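You operate a simulated robot arm through the tools that you are given. There is no shell and no other tool. Be economical: measure what you need, move in short steps, check, and stop when the job is done.

Carry out the task below with a simulated robot arm. There is one attempt and no reset: what you move stays moved.

TASK
Put the blue rivet from the tall table top on the table end of the side bench and the grey rivet on top of the brown carton there. Put the mallet from the tall table top on the corner end of the side bench. Take the yellow-headed peg from the tall table top and leave it on the table end of the side bench. Take the white-headed peg on the side bench top and put it away on the third bay from the left of the window bench. Put the white-headed rivet on the corner end of the side bench away on the port rear bench top. Fetch the stop peg from the vise bench top and stand it on the steel plate on the vise bench top. The order is free. Set down upright: stop peg.

The check looks at the end state, three seconds after you hand in, the way a careful person would. Anything else that was tipped, shoved, dropped, spilled or broken makes it a failure.

THE ROBOT
A 6-joint arm with a four-finger gripper on a trunk, on a base that drives. Base frame: it is fixed to the floor where the robot stands at the start and does not move with it; the origin is under the middle of the robot, x ahead of it, y to its left, z up; the surface under the hand at the start is at about z = 94. Lengths are in cm, angles in degrees, forces in N, time in s.
With the tool pointing down near the work surface it reaches from about 16 to 92 cm from the robot's upright axis, wherever it stands. Its first joint turns from -166.0 to 166.0 degrees. Places, roughly: carton (15x7x8 cm) [90, 10, 100]; corner end of the side bench [-120, -170, 90]; mallet (25x7x11 cm) [70, 20, 100]; port rear bench [-510, 140, 90]; rivet [50, 25, 100]; steel plate (7x7x2 cm) [750, 1100, 90]; stop peg (3x3x6 cm) [750, 1110, 100]; table end of the side bench [-10, -90, 90]; third bay of the window bench [690, 380, 90]; white-headed peg (3x3x7 cm) [-50, -120, 90]; white-headed rivet (3x3x4 cm) [-150, -190, 90]; yellow-headed peg (3x3x7 cm) [70, 30, 100]. Payload 3.43 kg.
The tool frame sits at the grasp point between the pads (the TCP): z along the fingers, y along the line on which they close. The tips reach 3 cm beyond it. The gripper opens to 12 cm. The gripper's body begins 8.5 cm behind the TCP.
Orientation is told as [roll, pitch, yaw] about the base's x, y, z axes, in that order, counted from this pose: with the fingers straight down and closing along the base's y, the tool's x points along the base's -x, its y along +y and its z along -z.

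THE INTERFACE
- The arm moves only by the tool servo_tool. Its argument "steps" is a list of rows, each a list of 7 numbers: the shift along the tool's x, y, z in cm, then the turn, a rotation vector about the tool's x, y, z in degrees, then the gripper command, from -1 (shut) to 1 (fully open), values between in proportion. In form: [[x, y, z, wx, wy, wz, jaw], ...]. A call has 1 to 20 rows; each row shifts and turns the commanded pose from where the row before left it, along the tool's axes as they then stand. Each row takes 0.2 s and may step no farther than 5 cm and 8.6 degrees from the row before; otherwise, or with a gripper value out of range, the whole call is refused. A pose out of reach is approached as far as the arm can. The call stops where the force on the tool passes 40 N (or 10 N more than at its start, if that is more) or the arm is blocked; 0.2 s more then pass. The fingers move at their own pace and stop on an object; they squeeze with about 42 N. The grip force told is the motor's: it shows also when the fingers shut on nothing. Time passes only in rows, and 0.2 s behind the last, so rows that do not move let the fingers close. The reply holds the time, the measured pose of the TCP, the force on the tool along the base axes, the opening and the grip force, in the units named above and with some noise, with the torque about the TCP (base axes, N m) and any sound that the robot's microphone picked up.
- Cameras (640 x 400 px; columns grow to the right, rows downward): "scene" is now at [7.3, 17.65, 158.21]; the picture's right is [-0.21, -0.98, 0.00], its down [-0.41, 0.09, -0.91] and it looks along [0.89, -0.19, -0.42] (base axes); focal length 214 px, centre (320, 200). "wrist" rides on the gripper at [7.1, -1.7, -12] in the tool frame; the picture's right is [0.23, 0.97, 0.00], its down [-0.81, 0.19, -0.55] and it looks along [-0.54, 0.13, 0.83] (tool axes); focal length 275 px, centre (320, 200).
- grab_frame(camera): a new picture of that camera. It takes no simulated time.
- move_column(by): slides the trunk up (or, below 0, down) by that many cm; the arm and the scene camera ride with it, the base frame stays. It gives what a move gives, with no picture.
- steer(legs): drives the robot by 1 to 6 legs, each [ahead, left, turn to the left] in cm, cm and degrees, along the robot's own axes; the way and the turn of a leg run together, so that a leg with both is an arc; at most 150 cm and 180 degrees a leg. The arm and the cameras ride along, it lands a little off, and it stops where it bumps. It gives what a move gives.
- aim_head(pan, tilt): turns the head with the scene camera to pan (to the left, within 120 degrees either way) and tilt (down, from -29 to 69), counted from straight ahead of the robot. It gives what a move gives.
- probe_pixels(camera, pixels): for up to 12 pixels [column, row] of the newest picture of that camera ("zoom" is the newest enlarged one), the place [x, y, z] in the base frame of the surface seen there, good to about 0.2 cm, but the place of the scene camera against the robot may be out by one fixed shift of up to 1.2 cm in any direction. It takes no simulated time.
- close_up(camera, box): a new picture of the part [left, top, right, bottom] of that camera's present view, enlarged. It takes no simulated time.
- job_done(): hands the job in; it is judged then, once.

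Keep the steps short. Do not move on a guess: measure, check each grasp and each placing, and mend mistakes. In all there are 138 turns and 162 pictures (those below and enlarged ones count). Leave the gripper open and the arm clear of the work at the hand-in unless told otherwise, and finish with a single line.

The tools are called after "Emit:" as a command line: name --pt "numbers of a row" for each row, then --argument value for the rest, lists and objects as JSON in quotes. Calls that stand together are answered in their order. servo_tool: Moves the arm, as the interface text tells. Its arguments: {"type":"object","properties":{"steps":{"type":"array","items":{"type":"array","items":{"type":"number"}}}},"required":["steps"]} The other tools are called the same way: move_column (by) slides the trunk up or down; steer (legs) drives the base; aim_head (pan, tilt) turns the head that bears the scene camera; grab_frame (camera) takes a picture; probe_pixels (camera, pixels) gives the place of the surface under pixels of a picture; close_up (camera, box) takes an enlarged picture of a part of a camera's view; job_done () hands the job in.

At the start:

```text
time_s: 0.0
position: [52.43, -10.42, 127.92]
tcp_rot: [0.0, -0.1, 0.0]
wrist_force: [0.5, -0.2, 0.0]
ft_torque: [-0.06, 0.0, 0.01]
width: 11.96
grasp_force: 0.0
trunk travel left (down, up): [-12.5, 41.5]
robot x, y, heading: [-0.08, 0.1, 0.1]
head pan, tilt: [-108.7, 68.8]
```

scene: 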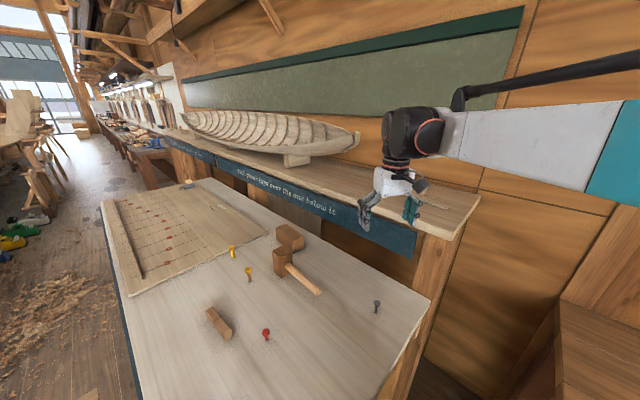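
wrist: 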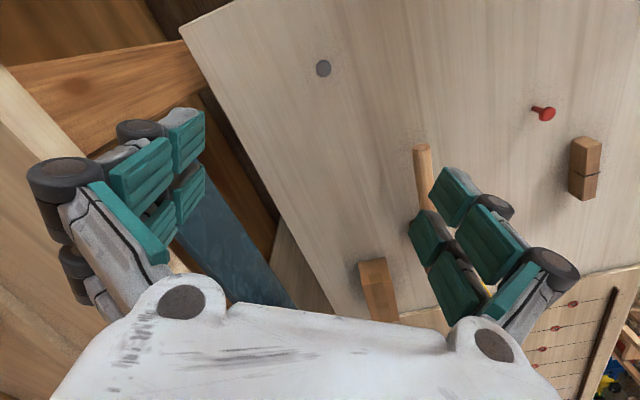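

I start with a fresh scene picture, plus an enlarged view of the table to pick out the items and read any writing on it.

Emit:
grab_frame --camera "scene"

Emit:
close_up --camera "scene" --box '[180, 130, 440, 370]'

```text
159 pictures are left
```

scene: 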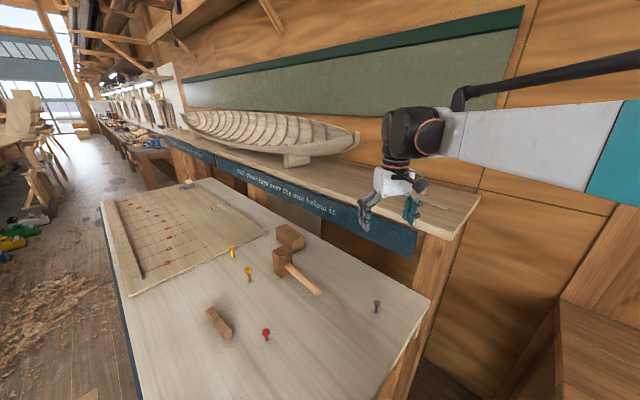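

```text
1.67 times, centred on (310, 250) of scene
```

zoom: 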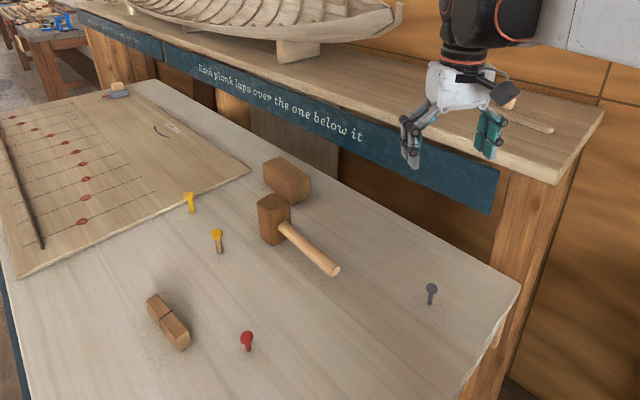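

The table holds a red item, two yellow ones, a grey-blue one, the mallet and two brown blocks. I'll measure them, starting with the zoom pixels.

Emit:
probe_pixels --camera "zoom" --pixels '[[431, 287], [430, 301], [246, 338], [248, 350], [216, 233], [219, 249], [189, 196], [191, 210], [290, 170], [270, 208], [335, 270], [165, 315]]'

Emit:
close_up --camera "scene" --box '[340, 280, 420, 330]'

Emit:
close_up --camera "scene" --box '[215, 220, 335, 295]'

```text
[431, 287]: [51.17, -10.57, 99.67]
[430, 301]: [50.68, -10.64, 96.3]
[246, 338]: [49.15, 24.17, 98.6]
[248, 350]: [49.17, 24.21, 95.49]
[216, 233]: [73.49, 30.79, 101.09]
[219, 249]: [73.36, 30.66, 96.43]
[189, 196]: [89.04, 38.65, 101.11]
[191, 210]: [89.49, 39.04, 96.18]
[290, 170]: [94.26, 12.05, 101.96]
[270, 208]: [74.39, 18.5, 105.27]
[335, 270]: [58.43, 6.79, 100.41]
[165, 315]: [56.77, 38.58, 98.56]
```

```text
8.00 times, centred on (380, 305) of scene
```

zoom: 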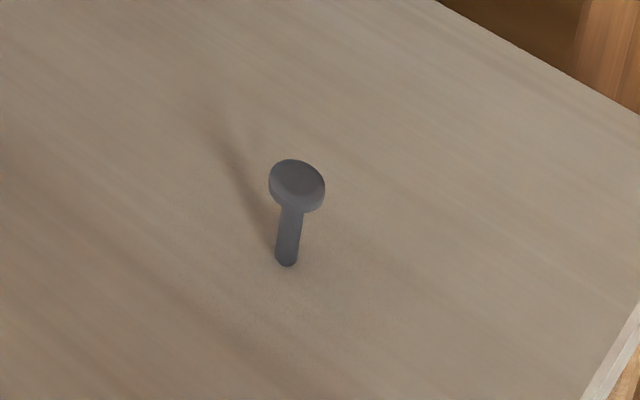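

```text
5.33 times, centred on (275, 258) of scene
```

zoom: 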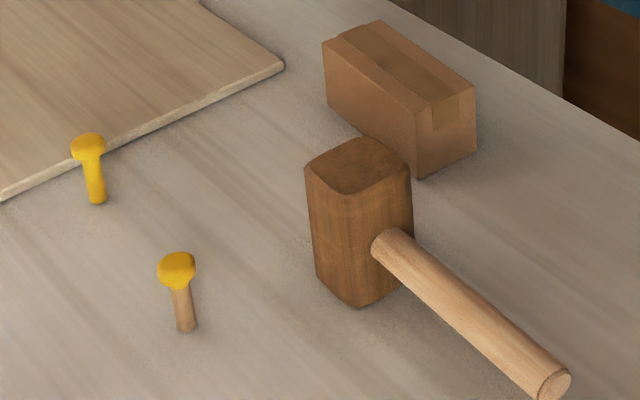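

The carton is the taped block near [94,12], the wood-shafted yellow-headed peg is at [73,31], and the all-yellow one is something else. I don't see a blue rivet yet, so I'll enlarge the red item and the blue thing at the far end.

Emit:
close_up --camera "scene" --box '[190, 290, 310, 365]'

Emit:
close_up --camera "scene" --box '[100, 150, 260, 250]'

Emit:
close_up --camera "wrist" --box '[280, 20, 640, 245]'

```text
5.33 times, centred on (250, 328) of scene
```

zoom: 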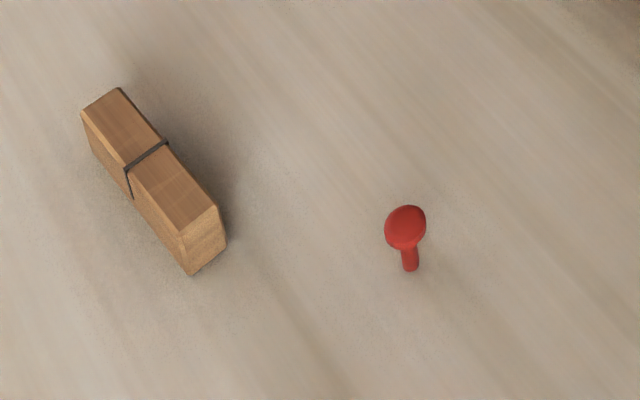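

```text
4.00 times, centred on (180, 200) of scene
```

zoom: 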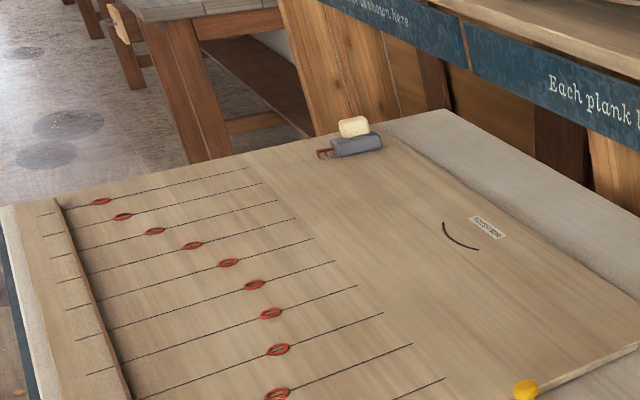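

```text
1.78 times, centred on (460, 132) of wrist
```

zoom: 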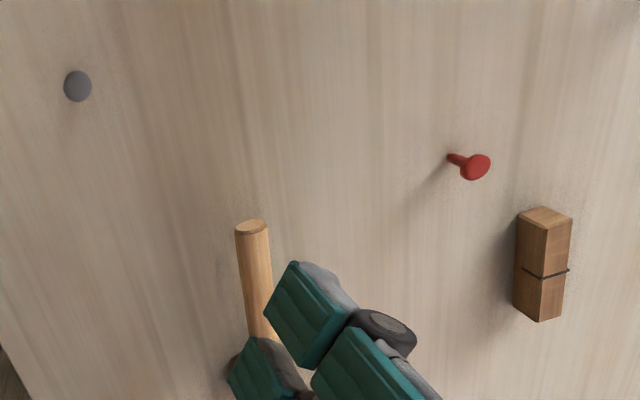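

No blue rivet so far. I'll turn the head down onto the near table, then look right towards the side bench.

Emit:
aim_head --pan 20 --tilt 50

Emit:
grab_frame --camera "scene"

Emit:
aim_head --pan -110 --tilt 35

Emit:
grab_frame --camera "scene"

```text
time_s: 2.1
position: [52.48, -10.42, 127.85]
tcp_rot: [0.0, 0.0, 0.0]
wrist_force: [-0.3, -0.9, 0.4]
ft_torque: [-0.05, -0.02, 0.0]
width: 11.99
grasp_force: 0.0
trunk travel left (down, up): [-12.5, 41.5]
robot x, y, heading: [0.01, 0.06, 0.2]
head pan, tilt: [20.0, 50.0]
```

```text
152 pictures are left
```

scene: 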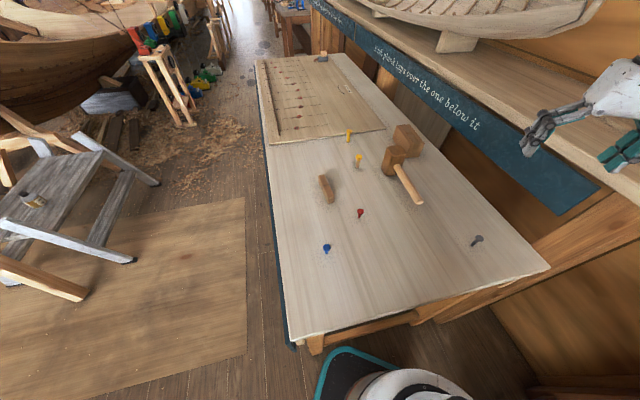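

```text
time_s: 4.2
position: [52.43, -10.49, 127.71]
tcp_rot: [0.0, -0.1, 0.0]
wrist_force: [0.4, 0.2, -0.4]
ft_torque: [0.01, -0.02, 0.01]
width: 11.98
grasp_force: 0.1
trunk travel left (down, up): [-12.5, 41.5]
robot x, y, heading: [0.17, 0.03, 0.1]
head pan, tilt: [-110.0, 35.0]
```

```text
151 pictures are left
```

scene: 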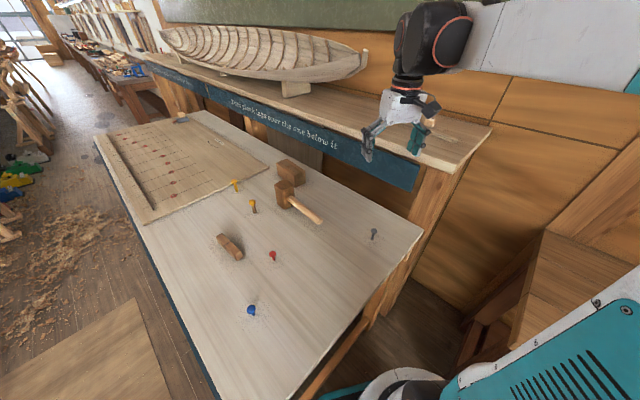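

Blue rivet found (251,311). This view isn't panned as far as the -110 I asked for, so I'll take another frame and then try a different pan.

Emit:
grab_frame --camera "scene"

Emit:
probe_pixels --camera "scene" --pixels '[[251, 308], [251, 315], [272, 253], [374, 231], [374, 238], [252, 202], [253, 211], [286, 165], [320, 220], [283, 186], [600, 260], [545, 290]]'

Emit:
aim_head --pan -80 --tilt 35

Emit:
grab_frame --camera "scene"

```text
150 pictures are left
```

scene: 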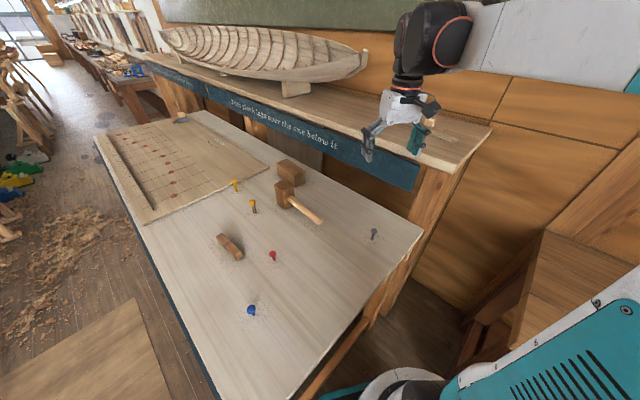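

```text
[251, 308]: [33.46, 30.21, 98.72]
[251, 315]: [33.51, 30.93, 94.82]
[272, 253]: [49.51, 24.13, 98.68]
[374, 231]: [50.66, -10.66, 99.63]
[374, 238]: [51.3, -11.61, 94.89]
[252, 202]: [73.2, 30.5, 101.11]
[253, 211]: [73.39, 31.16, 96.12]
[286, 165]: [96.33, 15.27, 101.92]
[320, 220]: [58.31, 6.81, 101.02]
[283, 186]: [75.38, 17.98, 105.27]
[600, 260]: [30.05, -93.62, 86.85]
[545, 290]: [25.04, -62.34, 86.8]
```

```text
time_s: 5.2
position: [52.51, -10.4, 127.89]
tcp_rot: [-0.1, 0.1, 0.0]
wrist_force: [0.6, 1.1, -0.1]
ft_torque: [0.02, 0.01, -0.03]
width: 11.98
grasp_force: 0.0
trunk travel left (down, up): [-12.5, 41.5]
robot x, y, heading: [-0.12, -0.14, 0.1]
head pan, tilt: [-80.0, 35.0]
```

```text
149 pictures are left
```

scene: 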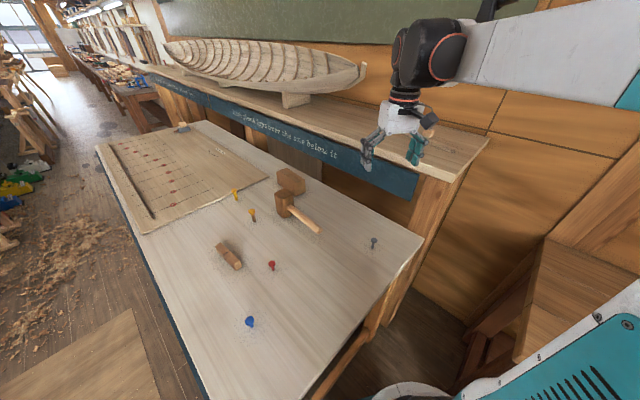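

The reported pan and the picture disagree: the real view is at about -12°. I'll test two other pan settings to learn how the head behaves.

Emit:
aim_head --pan -40 --tilt 35

Emit:
grab_frame --camera "scene"

Emit:
aim_head --pan 90 --tilt 35

Emit:
grab_frame --camera "scene"

```text
time_s: 6.2
position: [52.56, -10.45, 127.71]
tcp_rot: [0.0, 0.0, 0.0]
wrist_force: [-0.1, 0.5, -0.4]
ft_torque: [0.01, -0.01, -0.01]
width: 11.99
grasp_force: 0.0
trunk travel left (down, up): [-12.5, 41.5]
robot x, y, heading: [0.08, 0.42, 0.1]
head pan, tilt: [-40.0, 35.0]
```

```text
148 pictures are left
```

scene: 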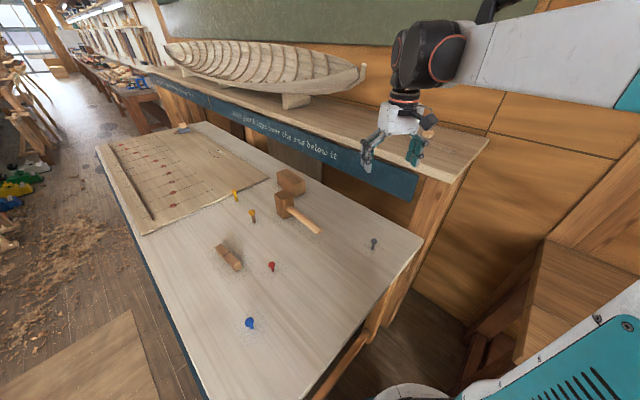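

```text
time_s: 8.3
position: [52.51, -10.48, 127.83]
tcp_rot: [0.0, 0.0, 0.1]
wrist_force: [-0.9, -0.1, 0.2]
ft_torque: [0.0, 0.02, -0.02]
width: 11.98
grasp_force: 0.0
trunk travel left (down, up): [-12.5, 41.5]
robot x, y, heading: [-0.1, -0.33, -0.1]
head pan, tilt: [90.0, 35.0]
```

```text
147 pictures are left
```

scene: 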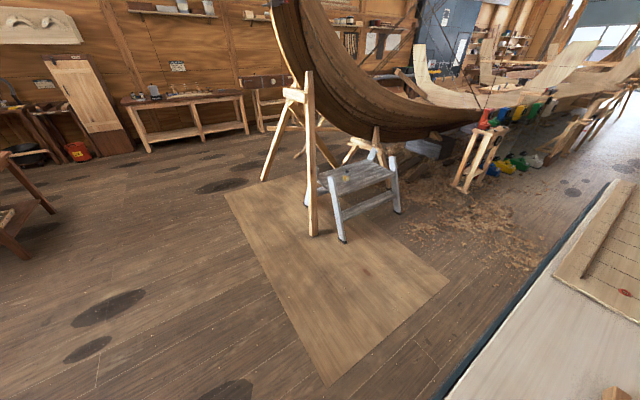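

Panning left works, but to the right the head stays near -12°, so I'll have to turn the base to see the side bench. Next I'll compare wrist probes with scene probes to find the scene camera's fixed shift.

Emit:
grab_frame --camera "wrist"

Emit:
probe_pixels --camera "wrist" --pixels '[[323, 68], [546, 113], [584, 155], [350, 120], [240, 60], [421, 150]]'

Emit:
aim_head --pan 0 --tilt 60

Emit:
grab_frame --camera "scene"

```text
146 pictures are left
```

wrist: 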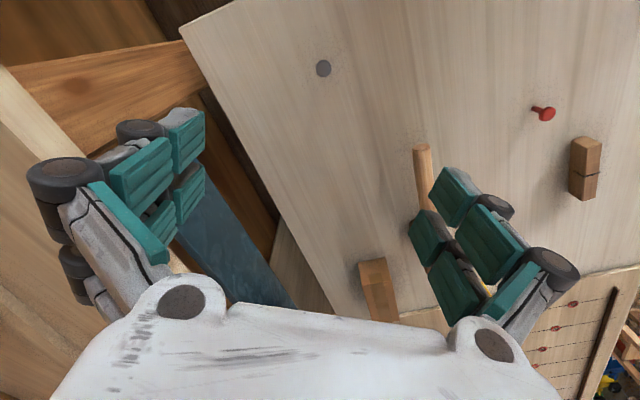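

```text
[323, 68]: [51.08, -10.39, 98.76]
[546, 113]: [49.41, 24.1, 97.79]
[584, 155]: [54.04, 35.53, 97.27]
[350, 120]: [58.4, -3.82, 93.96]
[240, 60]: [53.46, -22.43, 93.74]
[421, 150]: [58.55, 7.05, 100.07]
```

```text
time_s: 10.0
position: [52.45, -10.55, 127.65]
tcp_rot: [0.1, 0.0, 0.0]
wrist_force: [0.1, -0.8, 0.1]
ft_torque: [-0.02, 0.0, 0.0]
width: 12.01
grasp_force: 0.1
trunk travel left (down, up): [-12.5, 41.5]
robot x, y, heading: [-0.2, 0.18, 0.3]
head pan, tilt: [0.0, 60.0]
```

```text
145 pictures are left
```

scene: 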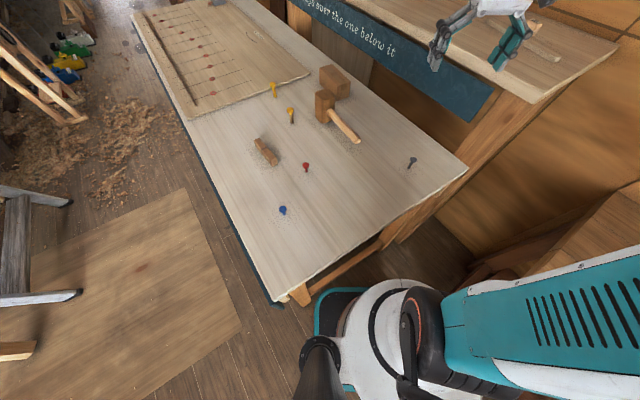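

Scene probes read about 0.9 cm high in z, with x and y good, so the table top is at z≈93.9. Now I'll measure the table corners, carton, mallet and base footprint.

Emit:
probe_pixels --camera "scene" --pixels '[[275, 297], [464, 168], [318, 69], [348, 80], [333, 98], [321, 84], [349, 94], [325, 93], [357, 139], [318, 320], [133, 16], [338, 80]]'

Emit:
close_up --camera "scene" --box '[260, 50, 420, 150]'

```text
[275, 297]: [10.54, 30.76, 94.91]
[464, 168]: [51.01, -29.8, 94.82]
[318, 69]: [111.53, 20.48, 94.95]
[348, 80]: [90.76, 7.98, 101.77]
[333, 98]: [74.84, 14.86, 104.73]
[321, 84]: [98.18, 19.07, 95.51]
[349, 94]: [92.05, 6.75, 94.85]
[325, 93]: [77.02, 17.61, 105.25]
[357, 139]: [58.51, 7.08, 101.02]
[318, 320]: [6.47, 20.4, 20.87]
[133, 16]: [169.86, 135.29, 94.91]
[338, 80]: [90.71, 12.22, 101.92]
```

```text
4.00 times, centred on (340, 100) of scene
```

zoom: 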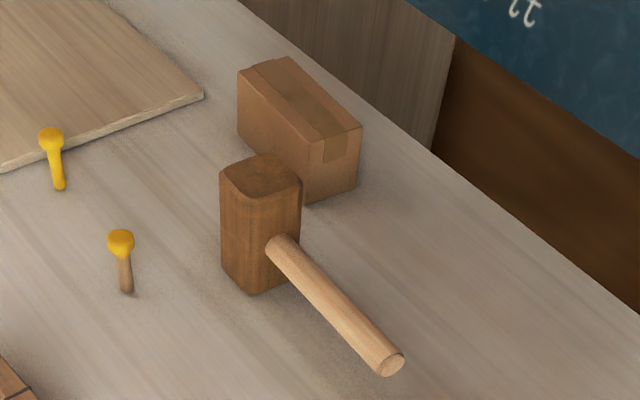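

Emit:
probe_pixels --camera "zoom" --pixels '[[241, 74], [289, 60], [358, 127], [310, 146], [300, 97], [224, 172], [262, 158], [298, 178], [262, 195], [278, 243], [398, 358], [121, 236]]'

```text
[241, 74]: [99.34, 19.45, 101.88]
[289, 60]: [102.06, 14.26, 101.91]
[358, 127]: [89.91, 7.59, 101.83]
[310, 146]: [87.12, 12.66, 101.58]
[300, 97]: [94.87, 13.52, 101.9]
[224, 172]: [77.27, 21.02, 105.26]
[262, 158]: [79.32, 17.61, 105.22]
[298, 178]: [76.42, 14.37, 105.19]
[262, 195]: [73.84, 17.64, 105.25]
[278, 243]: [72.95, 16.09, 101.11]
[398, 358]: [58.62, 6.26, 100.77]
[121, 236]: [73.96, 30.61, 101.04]
```

The table end edge runs diagonally, about 26 cm from the robot, and the carton top centre is at [94.6,13.5,101], about 95 cm away and too far from here. I'll back off slightly and turn right to survey the side bench.

Emit:
steer --legs '[[-10, -5, 0], [0, 0, -70]]'

Emit:
aim_head --pan -5 --tilt 40

Emit:
grab_frame --camera "scene"

```text
time_s: 14.3
position: [-3.55, -58.16, 127.71]
tcp_rot: [-0.1, 0.0, -71.3]
wrist_force: [-0.2, 0.1, 0.4]
ft_torque: [0.0, 0.0, -0.02]
width: 11.99
grasp_force: 0.0
trunk travel left (down, up): [-12.5, 41.5]
robot x, y, heading: [-10.37, -5.33, -71.3]
head pan, tilt: [0.0, 60.0]
```

```text
time_s: 15.1
position: [-3.31, -58.15, 127.81]
tcp_rot: [0.1, 0.1, -71.2]
wrist_force: [0.3, -0.1, 0.5]
ft_torque: [-0.02, 0.06, -0.01]
width: 11.99
grasp_force: 0.1
trunk travel left (down, up): [-12.5, 41.5]
robot x, y, heading: [-10.58, -5.41, -71.3]
head pan, tilt: [-5.0, 40.0]
```

```text
143 pictures are left
```

scene: 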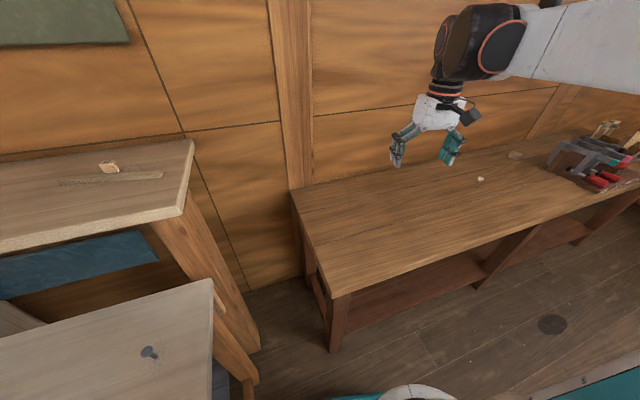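

The side bench is in view. I'll measure its extent, the small white item at (480,178) and the tools at right.

Emit:
probe_pixels --camera "scene" --pixels '[[331, 295], [291, 190], [450, 235], [600, 190], [480, 179], [515, 155], [380, 220], [350, 180], [560, 165], [340, 240]]'

Emit:
close_up --camera "scene" --box '[440, 110, 640, 235]'

```text
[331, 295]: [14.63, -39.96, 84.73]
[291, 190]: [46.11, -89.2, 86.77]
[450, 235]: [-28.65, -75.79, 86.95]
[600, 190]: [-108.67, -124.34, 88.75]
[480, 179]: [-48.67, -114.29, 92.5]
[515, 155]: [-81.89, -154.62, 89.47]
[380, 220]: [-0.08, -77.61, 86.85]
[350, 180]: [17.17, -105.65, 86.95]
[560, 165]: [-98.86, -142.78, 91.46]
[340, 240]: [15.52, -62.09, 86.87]
```

```text
3.20 times, centred on (540, 172) of scene
```

zoom: 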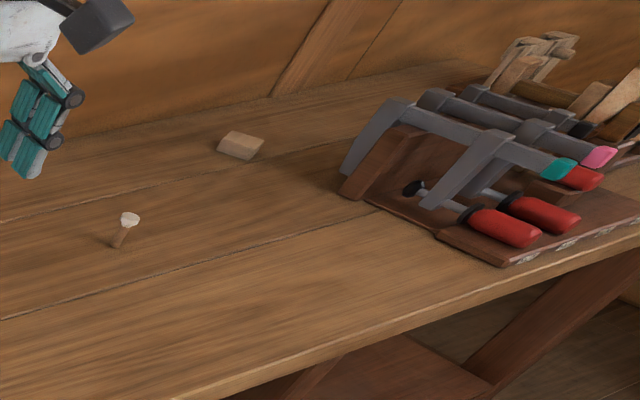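

The bench top is at z≈86, its table end is clear, and the white-headed peg is near [-48.7,-114.3]. I'll turn to line up with the table and take a station near [11,-12], from where both the table items and the carton are in reach.

Emit:
steer --legs '[[0, 0, 104], [14.3, -17.3, 0]]'

Emit:
grab_frame --camera "wrist"

```text
time_s: 21.3
position: [59.14, 9.42, 127.77]
tcp_rot: [0.0, 0.0, 34.5]
wrist_force: [0.4, 0.5, -0.2]
ft_torque: [-0.02, 0.04, -0.01]
width: 12.02
grasp_force: 0.0
trunk travel left (down, up): [-12.5, 41.5]
robot x, y, heading: [9.76, -11.78, 34.4]
head pan, tilt: [-5.0, 40.0]
stopped in leg 2: the robot was blocked; the commanded pose is now the measured one
```

```text
141 pictures are left
```

wrist: 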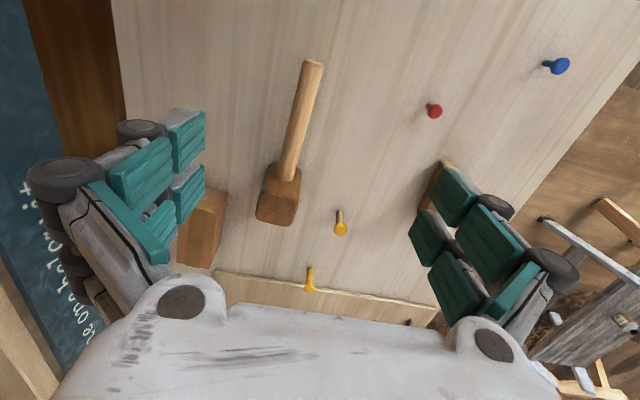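

The base stopped lightly against the table support, and this spot is good. Grey rivet at [51.0,-10.5]: I'll move above it, descend to z≈108 and check with the wrist camera.

Emit:
servo_tool --pt "3.6 -2.37 0 0 0 0 1" --pt "3.6 -2.37 0 0 0 0 1" --pt "3.6 -2.37 0 0 0 0 1" --pt "3.6 -2.37 0 0 0 0 1" --pt "3.6 -2.37 0 0 0 0 1" --pt "0 0 5 0 0 0 0.3" --pt "0 0 5 0 0 0 0.3" --pt "0 0 5 0 0 0 0.3" --pt "0 0 5 0 0 0 0.3" --pt "0 0 0 0 0 0 0.3"

Emit:
grab_frame --camera "wrist"

```text
time_s: 22.3
position: [60.65, -3.96, 128.36]
tcp_rot: [-0.2, 0.1, 34.4]
wrist_force: [-0.5, 0.1, -0.6]
ft_torque: [-0.05, 0.03, 0.01]
width: 11.98
grasp_force: 0.0
trunk travel left (down, up): [-12.5, 41.5]
robot x, y, heading: [9.92, -11.4, 34.4]
head pan, tilt: [-5.0, 40.0]
stopped in row 4: the arm was blocked; the commanded pose is now the measured one
```

```text
140 pictures are left
```

wrist: 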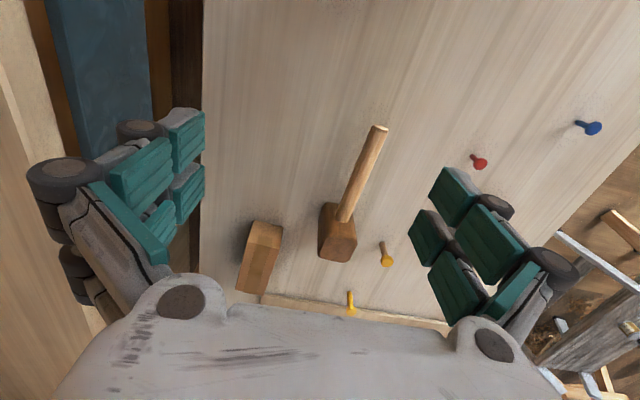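

The arm was blocked on the way, so I'll look at what it meets before going on.

Emit:
grab_frame --camera "scene"

Emit:
aim_head --pan -12 --tilt 55

Emit:
grab_frame --camera "scene"

```text
139 pictures are left
```

scene: 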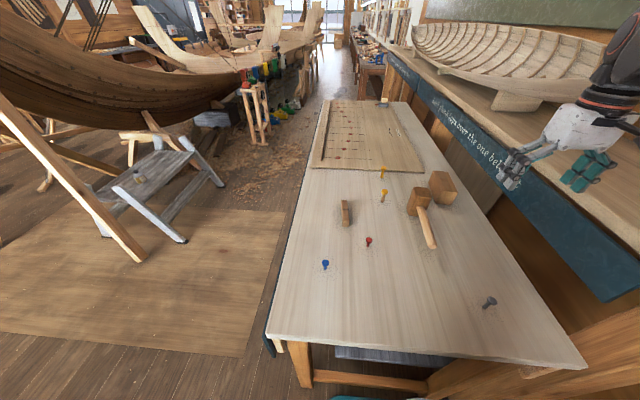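

```text
time_s: 23.0
position: [60.32, -4.2, 128.33]
tcp_rot: [0.0, 0.0, 34.5]
wrist_force: [-0.5, -0.5, -0.8]
ft_torque: [-0.01, -0.02, 0.05]
width: 12.01
grasp_force: 0.1
trunk travel left (down, up): [-12.5, 41.5]
robot x, y, heading: [9.94, -11.65, 34.4]
head pan, tilt: [-12.0, 55.0]
```

```text
138 pictures are left
```

scene: 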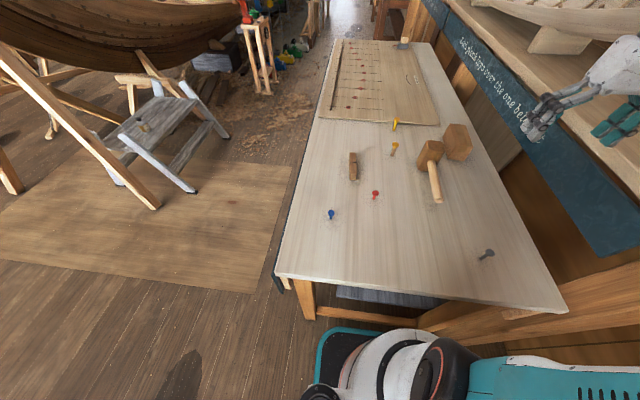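

Forces at the block are tiny, so this looks like the arm's own geometry when folding in high up. I'll go down to z≈112, still above everything, and then draw in slowly.

Emit:
servo_tool --pt "0 0 4 0 0 0 0.3" --pt "0 0 4 0 0 0 0.3" --pt "0 0 4 0 0 0 0.3" --pt "0 0 4 0 0 0 0.3" --pt "2.5 0 0 0 0 0 0.3" --pt "2.5 0 0 0 0 0 0.3" --pt "2.5 0 0 0 0 0 0.3" --pt "2.5 0 0 0 0 0 0.3"

Emit:
grab_frame --camera "wrist"

```text
time_s: 24.9
position: [58.53, -9.88, 112.48]
tcp_rot: [-0.3, 0.0, 34.2]
wrist_force: [0.7, -0.7, -0.2]
ft_torque: [-0.04, 0.05, 0.0]
width: 7.81
grasp_force: 0.1
trunk travel left (down, up): [-12.5, 41.5]
robot x, y, heading: [9.56, -11.45, 34.4]
head pan, tilt: [-12.0, 55.0]
stopped in row 8: the arm was blocked; the commanded pose is now the measured one
```

```text
137 pictures are left
```

wrist: 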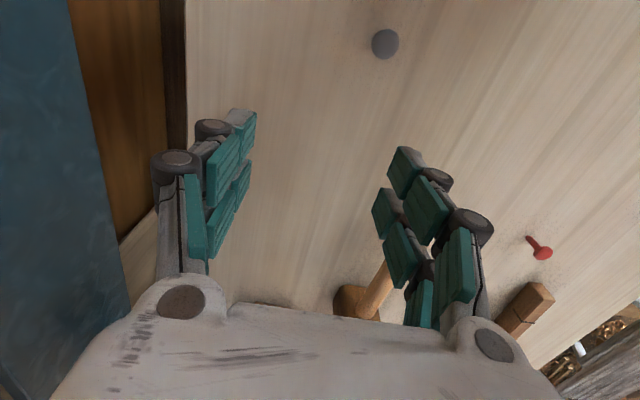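

The elbow, which sticks out to the right, seems to run out of room when the arm folds here. I'll raise the hand and shift the robot back and left so the arm can stay stretched for the pick.

Emit:
servo_tool --pt "-2 0.5 -4 0 0 0 0.3" --pt "-2 0.5 -4 0 0 0 0.3" --pt "0 0 -4 0 0 0 0.3"

Emit:
steer --legs '[[-6.9, 21, 0]]'

Emit:
grab_frame --camera "scene"

```text
time_s: 25.7
position: [62.59, -6.88, 124.51]
tcp_rot: [0.0, 0.0, 34.2]
wrist_force: [-0.2, -0.1, -0.1]
ft_torque: [-0.06, -0.02, 0.0]
width: 7.82
grasp_force: 0.0
trunk travel left (down, up): [-12.5, 41.5]
robot x, y, heading: [9.9, -11.54, 34.4]
head pan, tilt: [-12.0, 55.0]
```

```text
time_s: 27.4
position: [44.59, 6.74, 124.33]
tcp_rot: [0.0, 0.1, 34.4]
wrist_force: [0.1, -0.3, -0.4]
ft_torque: [0.03, -0.02, 0.01]
width: 7.81
grasp_force: 0.1
trunk travel left (down, up): [-12.5, 41.5]
robot x, y, heading: [-7.82, 1.53, 34.6]
head pan, tilt: [-12.0, 55.0]
```

```text
136 pictures are left
```

scene: 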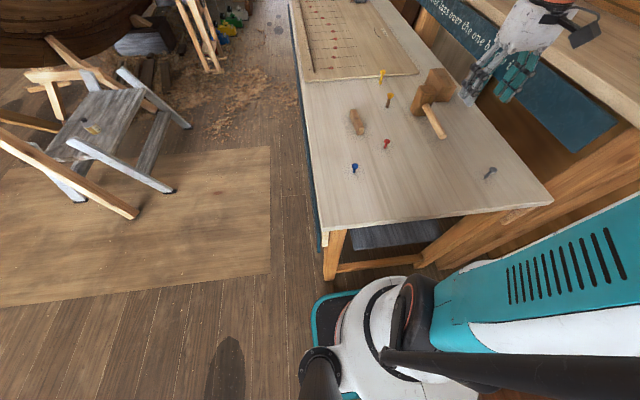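

Clear now. Moving above the grey rivet at [51,-10.5] and down to z≈108.

Emit:
servo_tool --pt "1.13 -4.45 0 0 0 0 0" --pt "1.13 -4.45 0 0 0 0 0" --pt "1.13 -4.45 0 0 0 0 0" --pt "1.13 -4.45 0 0 0 0 0" --pt "0 0 4 0 0 0 0" --pt "0 0 4 0 0 0 0" --pt "0 0 4 0 0 0 0" --pt "0 0 4 0 0 0 0" --pt "0 0 0 0 0 0 0"

Emit:
grab_frame --camera "wrist"

```text
time_s: 29.4
position: [51.03, -10.62, 108.17]
tcp_rot: [0.1, 0.0, 34.3]
wrist_force: [-0.2, 0.5, -0.7]
ft_torque: [-0.03, 0.0, 0.0]
width: 6.02
grasp_force: 0.0
trunk travel left (down, up): [-12.5, 41.5]
robot x, y, heading: [-7.78, 1.89, 34.3]
head pan, tilt: [-12.0, 55.0]
```

```text
135 pictures are left
```

wrist: 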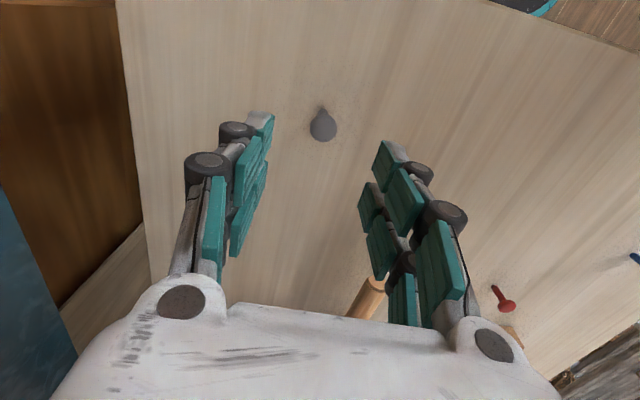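

Emit:
probe_pixels --camera "wrist" --pixels '[[323, 126], [316, 130], [330, 120], [323, 106]]'

```text
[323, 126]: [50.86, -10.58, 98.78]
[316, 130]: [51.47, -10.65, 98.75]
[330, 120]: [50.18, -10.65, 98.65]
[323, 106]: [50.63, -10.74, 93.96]
```

Aligned within 0.2 cm (head centre [50.85,-10.6], top 98.75). Going down to z 97.7, closing, then lifting.

Emit:
servo_tool --pt "0.15 0 4 0 0 0 0" --pt "0 0 4 0 0 0 0" --pt "0 0 2.4 0 0 0 0" --pt "0 0 0 0 0 0 -1" --pt "0 0 0 0 0 0 -1" --pt "0 0 0 0 0 0 -1"

Emit:
grab_frame --camera "wrist"

```text
time_s: 30.8
position: [51.09, -10.67, 98.13]
tcp_rot: [0.0, -0.1, 34.4]
wrist_force: [-0.4, -0.1, 0.1]
ft_torque: [0.0, -0.01, 0.02]
width: 1.74
grasp_force: 42.5
trunk travel left (down, up): [-12.5, 41.5]
robot x, y, heading: [-7.87, 1.65, 34.3]
head pan, tilt: [-12.0, 55.0]
```

```text
134 pictures are left
```

wrist: 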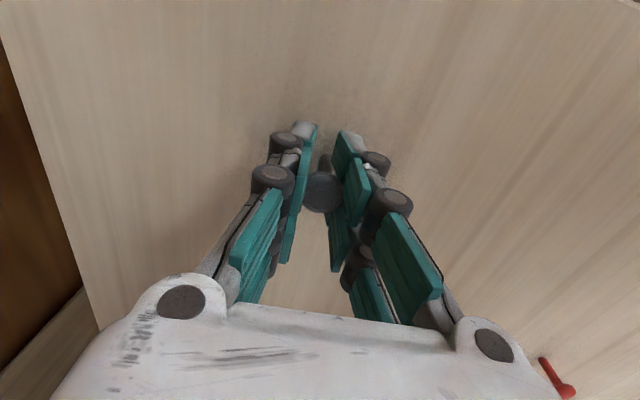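

Gripped (width 1.74 cm on the head). I'll lift, swing the hand over the table middle, and drive to the carton station with the arm stretched.

Emit:
servo_tool --pt "0 0 -5 0 0 0 -1" --pt "0 0 -5 0 0 0 -1" --pt "0 0 -5 0 0 0 -1" --pt "0 0 -5 0 0 0 -1" --pt "0 0 -4 0 0 0 -1" --pt "-3.55 2.87 0 0 0 0 -1" --pt "-3.55 2.87 0 0 0 0 -1" --pt "-3.55 2.87 0 0 0 0 -1" --pt "-3.55 2.87 0 0 0 0 -1" --pt "-3.55 2.87 0 0 0 0 -1" --pt "-3.55 2.87 0 0 0 0 -1" --pt "-3.55 2.87 0 0 0 0 -1" --pt "0 0 0 0 0 0 -1"

Emit:
steer --legs '[[6.3, -19.5, 0]]'

Emit:
grab_frame --camera "wrist"

```text
time_s: 33.6
position: [60.18, 20.02, 122.12]
tcp_rot: [0.0, 0.0, 34.3]
wrist_force: [0.7, 0.4, -1.0]
ft_torque: [-0.02, -0.01, 0.02]
width: 1.69
grasp_force: 41.6
trunk travel left (down, up): [-12.5, 41.5]
robot x, y, heading: [-7.81, 1.26, 34.2]
head pan, tilt: [-12.0, 55.0]
```

```text
time_s: 35.2
position: [76.31, 7.44, 122.09]
tcp_rot: [0.0, 0.0, 34.2]
wrist_force: [1.2, 0.1, 0.3]
ft_torque: [0.0, -0.02, 0.01]
width: 1.71
grasp_force: 42.0
trunk travel left (down, up): [-12.5, 41.5]
robot x, y, heading: [8.7, -10.66, 34.1]
head pan, tilt: [-12.0, 55.0]
```

```text
133 pictures are left
```

wrist: 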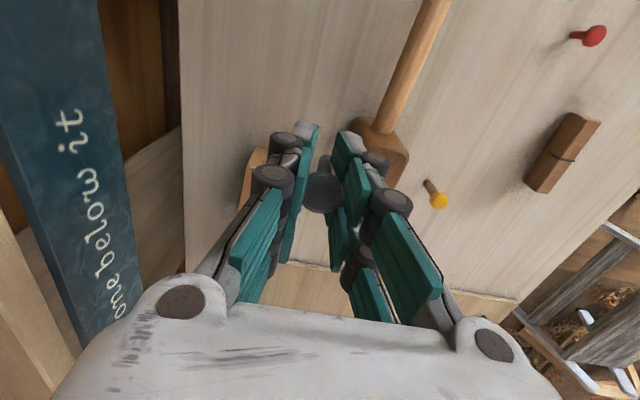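

Now over [76,7]. Moving to above the carton at [92.5,12.4] and down to z≈108.

Emit:
servo_tool --pt "-4.05 -1.25 0 0 0 0 -1" --pt "-4.05 -1.25 0 0 0 0 -1" --pt "-4.05 -1.25 0 0 0 0 -1" --pt "-4.05 -1.25 0 0 0 0 -1" --pt "0 0 4 0 0 0 -1" --pt "0 0 4 0 0 0 -1" --pt "0 0 4 0 0 0 -1" --pt "0 0 2 0 0 0 -1" --pt "0 0 0 0 0 0 -1"

Emit:
grab_frame --camera "wrist"

Emit:
close_up --camera "scene" --box '[380, 60, 580, 185]'

```text
time_s: 37.2
position: [90.95, 11.98, 107.63]
tcp_rot: [0.1, -0.1, 34.1]
wrist_force: [-0.1, 0.0, -0.1]
ft_torque: [-0.01, 0.05, -0.03]
width: 1.73
grasp_force: 41.7
out of reach, approached as far as the arm can: row 4
trunk travel left (down, up): [-12.5, 41.5]
robot x, y, heading: [8.69, -10.26, 34.5]
head pan, tilt: [-12.0, 55.0]
```

```text
132 pictures are left
```

wrist: 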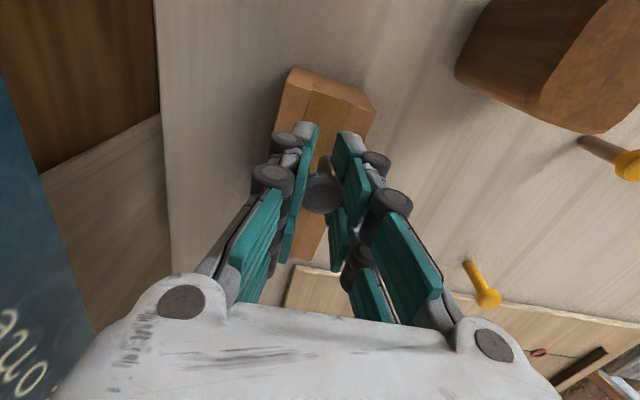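

```text
3.20 times, centred on (480, 122) of scene
```

zoom: 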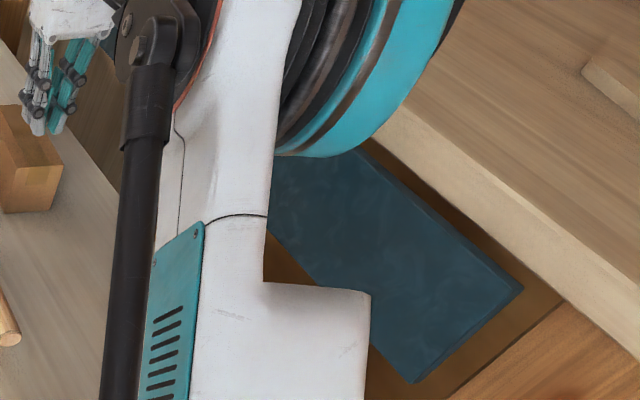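

Emit:
probe_pixels --camera "wrist" --pixels '[[295, 72], [374, 103], [335, 95], [268, 150], [305, 250]]'

Emit:
servo_tool --pt "-1.2 0 0.5 0 0 0 -1" --pt "0 0 0.5 0 0 0 -1" --pt "0 0 0 0 0 0 -1"

```text
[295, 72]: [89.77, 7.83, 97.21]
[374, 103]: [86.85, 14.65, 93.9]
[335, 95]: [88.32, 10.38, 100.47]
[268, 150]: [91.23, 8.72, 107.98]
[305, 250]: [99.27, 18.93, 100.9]
```

```text
time_s: 38.0
position: [91.79, 12.6, 106.8]
tcp_rot: [0.0, 0.0, 34.2]
wrist_force: [0.1, 0.0, 0.4]
ft_torque: [-0.02, 0.03, 0.04]
width: 1.72
grasp_force: 42.5
trunk travel left (down, up): [-12.5, 41.5]
robot x, y, heading: [8.28, -10.4, 34.3]
head pan, tilt: [-12.0, 55.0]
```

Over the carton top, 0.5 cm off its centre line. Lowering to just above contact while watching the force.

Emit:
servo_tool --pt "0 0 0.5 0 0 0 -1" --pt "0 0 0.5 0 0 0 -1" --pt "0 0 0.4 0 0 0 -1" --pt "0 0 0 0 0 0 -1"

Emit:
close_up --camera "wrist" --box '[240, 60, 400, 160]'

```text
time_s: 39.0
position: [91.97, 12.63, 105.34]
tcp_rot: [0.0, 0.0, 34.2]
wrist_force: [0.0, 0.4, -0.8]
ft_torque: [0.02, 0.02, -0.02]
width: 1.71
grasp_force: 42.3
trunk travel left (down, up): [-12.5, 41.5]
robot x, y, heading: [8.62, -10.55, 34.2]
head pan, tilt: [-12.0, 55.0]
```

```text
4.00 times, centred on (320, 110) of wrist
```

zoom: 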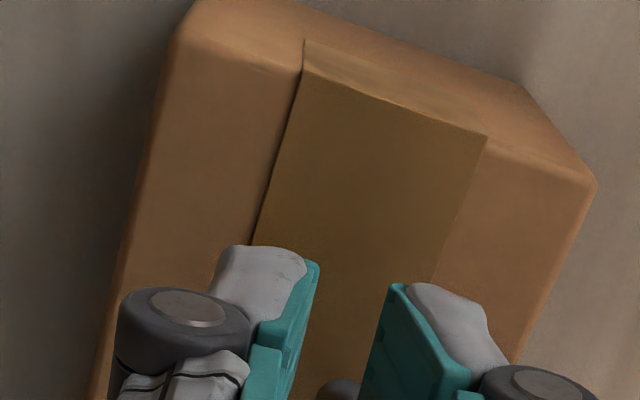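

Emit:
servo_tool --pt "0 0 0.15 0 0 0 -1" --pt "0 0 0.15 0 0 0 -1" --pt "0 0 0 0 0 0 -1"

```text
time_s: 39.8
position: [91.85, 12.77, 105.23]
tcp_rot: [0.0, -0.1, 34.1]
wrist_force: [-0.4, 1.0, 0.4]
ft_torque: [0.01, -0.04, -0.02]
width: 1.73
grasp_force: 41.7
trunk travel left (down, up): [-12.5, 41.5]
robot x, y, heading: [8.1, -10.72, 34.2]
head pan, tilt: [-12.0, 55.0]
```

Emit:
servo_tool --pt "0 0 0.15 0 0 0 -1" --pt "0 0 0.15 0 0 0 -1" --pt "0 0 0 0 0 0 -1"

```text
time_s: 40.6
position: [91.73, 12.57, 104.95]
tcp_rot: [0.0, -0.1, 34.3]
wrist_force: [6.0, 0.4, 16.9]
ft_torque: [0.06, -0.22, -0.02]
width: 1.73
grasp_force: 41.6
trunk travel left (down, up): [-12.5, 41.5]
robot x, y, heading: [8.43, -10.33, 34.4]
head pan, tilt: [-12.0, 55.0]
```

Contact at 17 N. I'll ease up a touch, open a little and lift straight up.

Emit:
servo_tool --pt "0 0 -0.12 0 0 0 -1" --pt "0 0 0 0 0 0 -0.4" --pt "0 0 0 0 0 0 -0.4" --pt "0 0 -2 0 0 0 -0.4" --pt "0 0 -4 0 0 0 -0.4" --pt "0 0 -4 0 0 0 -0.4" --pt "1 0 -4 0 0 0 -0.4" --pt "3 0 0 0 0 0 0"

Emit:
grab_frame --camera "wrist"

```text
time_s: 42.4
position: [88.07, 10.33, 118.8]
tcp_rot: [-0.1, 0.0, 34.2]
wrist_force: [-0.1, 0.3, -0.2]
ft_torque: [0.01, -0.02, 0.01]
width: 5.97
grasp_force: 0.0
trunk travel left (down, up): [-12.5, 41.5]
robot x, y, heading: [8.23, -10.41, 34.6]
head pan, tilt: [-12.0, 55.0]
```

```text
129 pictures are left
```

wrist: 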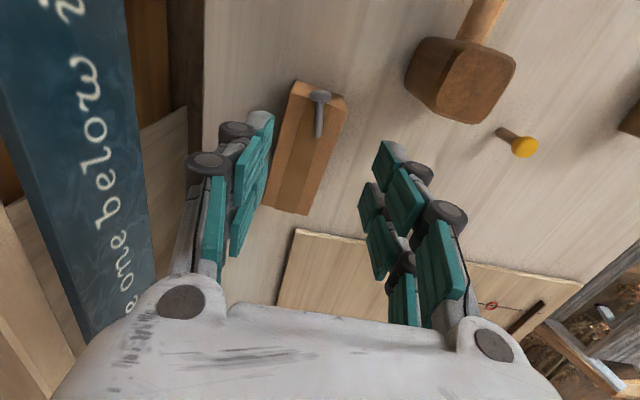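

Emit:
close_up --camera "wrist" --box '[240, 60, 400, 160]'

Emit:
probe_pixels --camera "wrist" --pixels '[[320, 97], [318, 132], [319, 115], [299, 82], [345, 97], [275, 205]]'

```text
4.00 times, centred on (320, 110) of wrist
```

zoom: 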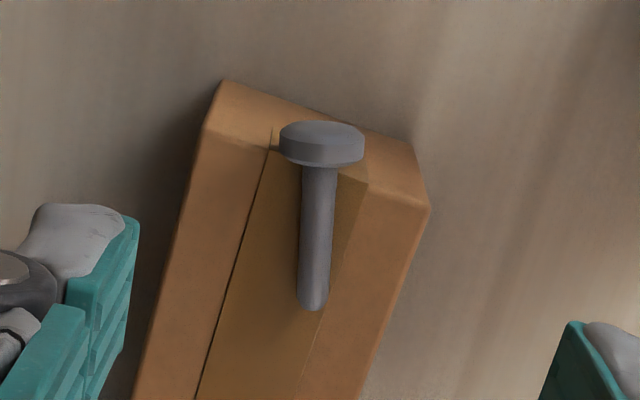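

```text
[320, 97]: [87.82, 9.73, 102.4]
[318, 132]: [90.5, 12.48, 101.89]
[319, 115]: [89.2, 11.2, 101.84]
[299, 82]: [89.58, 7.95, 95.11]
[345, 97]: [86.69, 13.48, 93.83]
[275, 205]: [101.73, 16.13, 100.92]
```

The rivet toppled when released and now lies on the carton with its head at the near edge. I'll grip its shaft at (89.2,11.2) with the fingertips and shift it to the carton's middle.

Emit:
servo_tool --pt "-0.7 -0.1 3 0 0 -5.3 -0.5" --pt "-0.7 -0.1 4 0 0 -5.3 -0.5" --pt "0 0 4 0 0 0 -0.5" --pt "0 0 2 0 0 0 -0.5" --pt "0 0 0 0 0 0 -0.5"

Emit:
grab_frame --camera "wrist"

```text
time_s: 43.6
position: [89.72, 10.98, 105.7]
tcp_rot: [0.0, 0.0, 44.8]
wrist_force: [0.8, 0.3, 0.1]
ft_torque: [-0.01, 0.0, 0.02]
width: 2.98
grasp_force: 0.1
trunk travel left (down, up): [-12.5, 41.5]
robot x, y, heading: [8.21, -10.77, 34.5]
head pan, tilt: [-12.0, 55.0]
```

```text
127 pictures are left
```

wrist: 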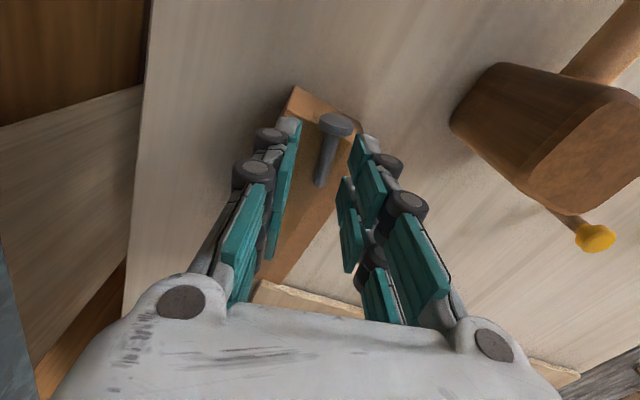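

Emit:
probe_pixels --camera "wrist" --pixels '[[327, 150], [322, 182], [336, 124], [310, 210]]'

```text
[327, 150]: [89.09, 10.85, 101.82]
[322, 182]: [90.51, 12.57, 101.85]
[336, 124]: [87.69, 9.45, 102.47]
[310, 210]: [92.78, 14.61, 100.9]
```

Emit:
servo_tool --pt "-0.3 0.45 0.7 0 0 0 -0.5" --pt "0 0 0.7 0 0 0 -0.5" --pt "0 0 0.15 0 0 0 -0.5" --pt "0 0 0 0 0 0 -1" --pt "0 0 0 0 0 0 -1" --pt "0 0 0 0 0 0 -1"

Emit:
close_up --camera "wrist" --box '[240, 60, 400, 160]'

```text
time_s: 45.0
position: [89.67, 11.58, 104.29]
tcp_rot: [0.0, 0.1, 44.8]
wrist_force: [-0.1, 1.1, 0.2]
ft_torque: [-0.01, 0.0, 0.0]
width: 2.0
grasp_force: 41.7
trunk travel left (down, up): [-12.5, 41.5]
robot x, y, heading: [8.62, -10.87, 34.6]
head pan, tilt: [-12.0, 55.0]
```

```text
4.00 times, centred on (320, 110) of wrist
```

zoom: 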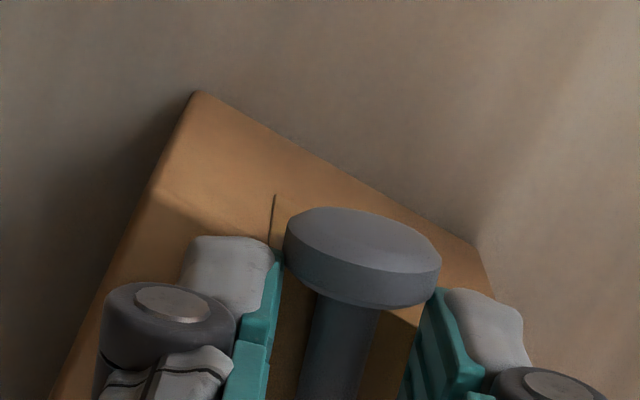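

Emit:
servo_tool --pt "0 0 -0.8 0 0 0 -1" --pt "0 0 -0.5 0 0 0 -1" --pt "-1.6 -0.45 0 0 0 0 -1" --pt "-1.6 -0.45 0 0 0 0 -1" --pt "0 0 0 0 0 0 -1"

Emit:
close_up --camera "wrist" --box '[240, 60, 400, 160]'

```text
time_s: 46.2
position: [92.45, 13.15, 105.74]
tcp_rot: [0.1, 0.1, 44.8]
wrist_force: [-0.2, -0.3, -0.2]
ft_torque: [0.0, -0.01, 0.02]
width: 2.0
grasp_force: 42.1
trunk travel left (down, up): [-12.5, 41.5]
robot x, y, heading: [8.31, -10.38, 34.2]
head pan, tilt: [-12.0, 55.0]
```

```text
4.00 times, centred on (320, 110) of wrist
```

zoom: 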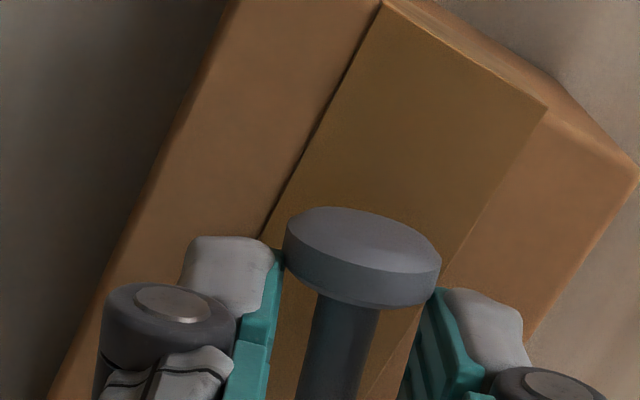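

Held by the head rim, and it moved inward. Lowering back down, releasing and lifting.

Emit:
servo_tool --pt "0 0 0.7 0 0 0 -1" --pt "0 0 0.6 0 0 0 -1" --pt "0 0 0 0 0 0 -1" --pt "0 0 0 0 0 0 -0.5" --pt "0 0 0 0 0 0 -0.5" --pt "0 0 -2 0 0 0 -0.5" --pt "0 0 -4 0 0 0 -0.5" --pt "0 0 -4 0 0 0 -0.5" --pt "3 0 -4 0 0 0 -0.5"

Emit:
close_up --camera "wrist" --box '[200, 40, 440, 190]'

```text
time_s: 46.8
position: [92.28, 13.09, 105.03]
tcp_rot: [-0.3, -0.3, 44.7]
wrist_force: [-0.5, -1.6, 17.6]
ft_torque: [-0.35, 0.29, 0.03]
width: 2.02
grasp_force: 41.6
trunk travel left (down, up): [-12.5, 41.5]
robot x, y, heading: [8.23, -10.68, 34.5]
head pan, tilt: [-12.0, 55.0]
stopped in row 3: the force on the tool passed its limit at 48 N (the readings are from after the stop); the commanded pose is now the measured one
```

```text
2.67 times, centred on (320, 115) of wrist
```

zoom: 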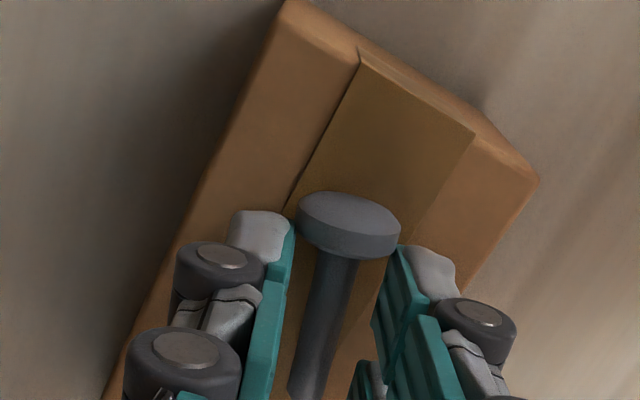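

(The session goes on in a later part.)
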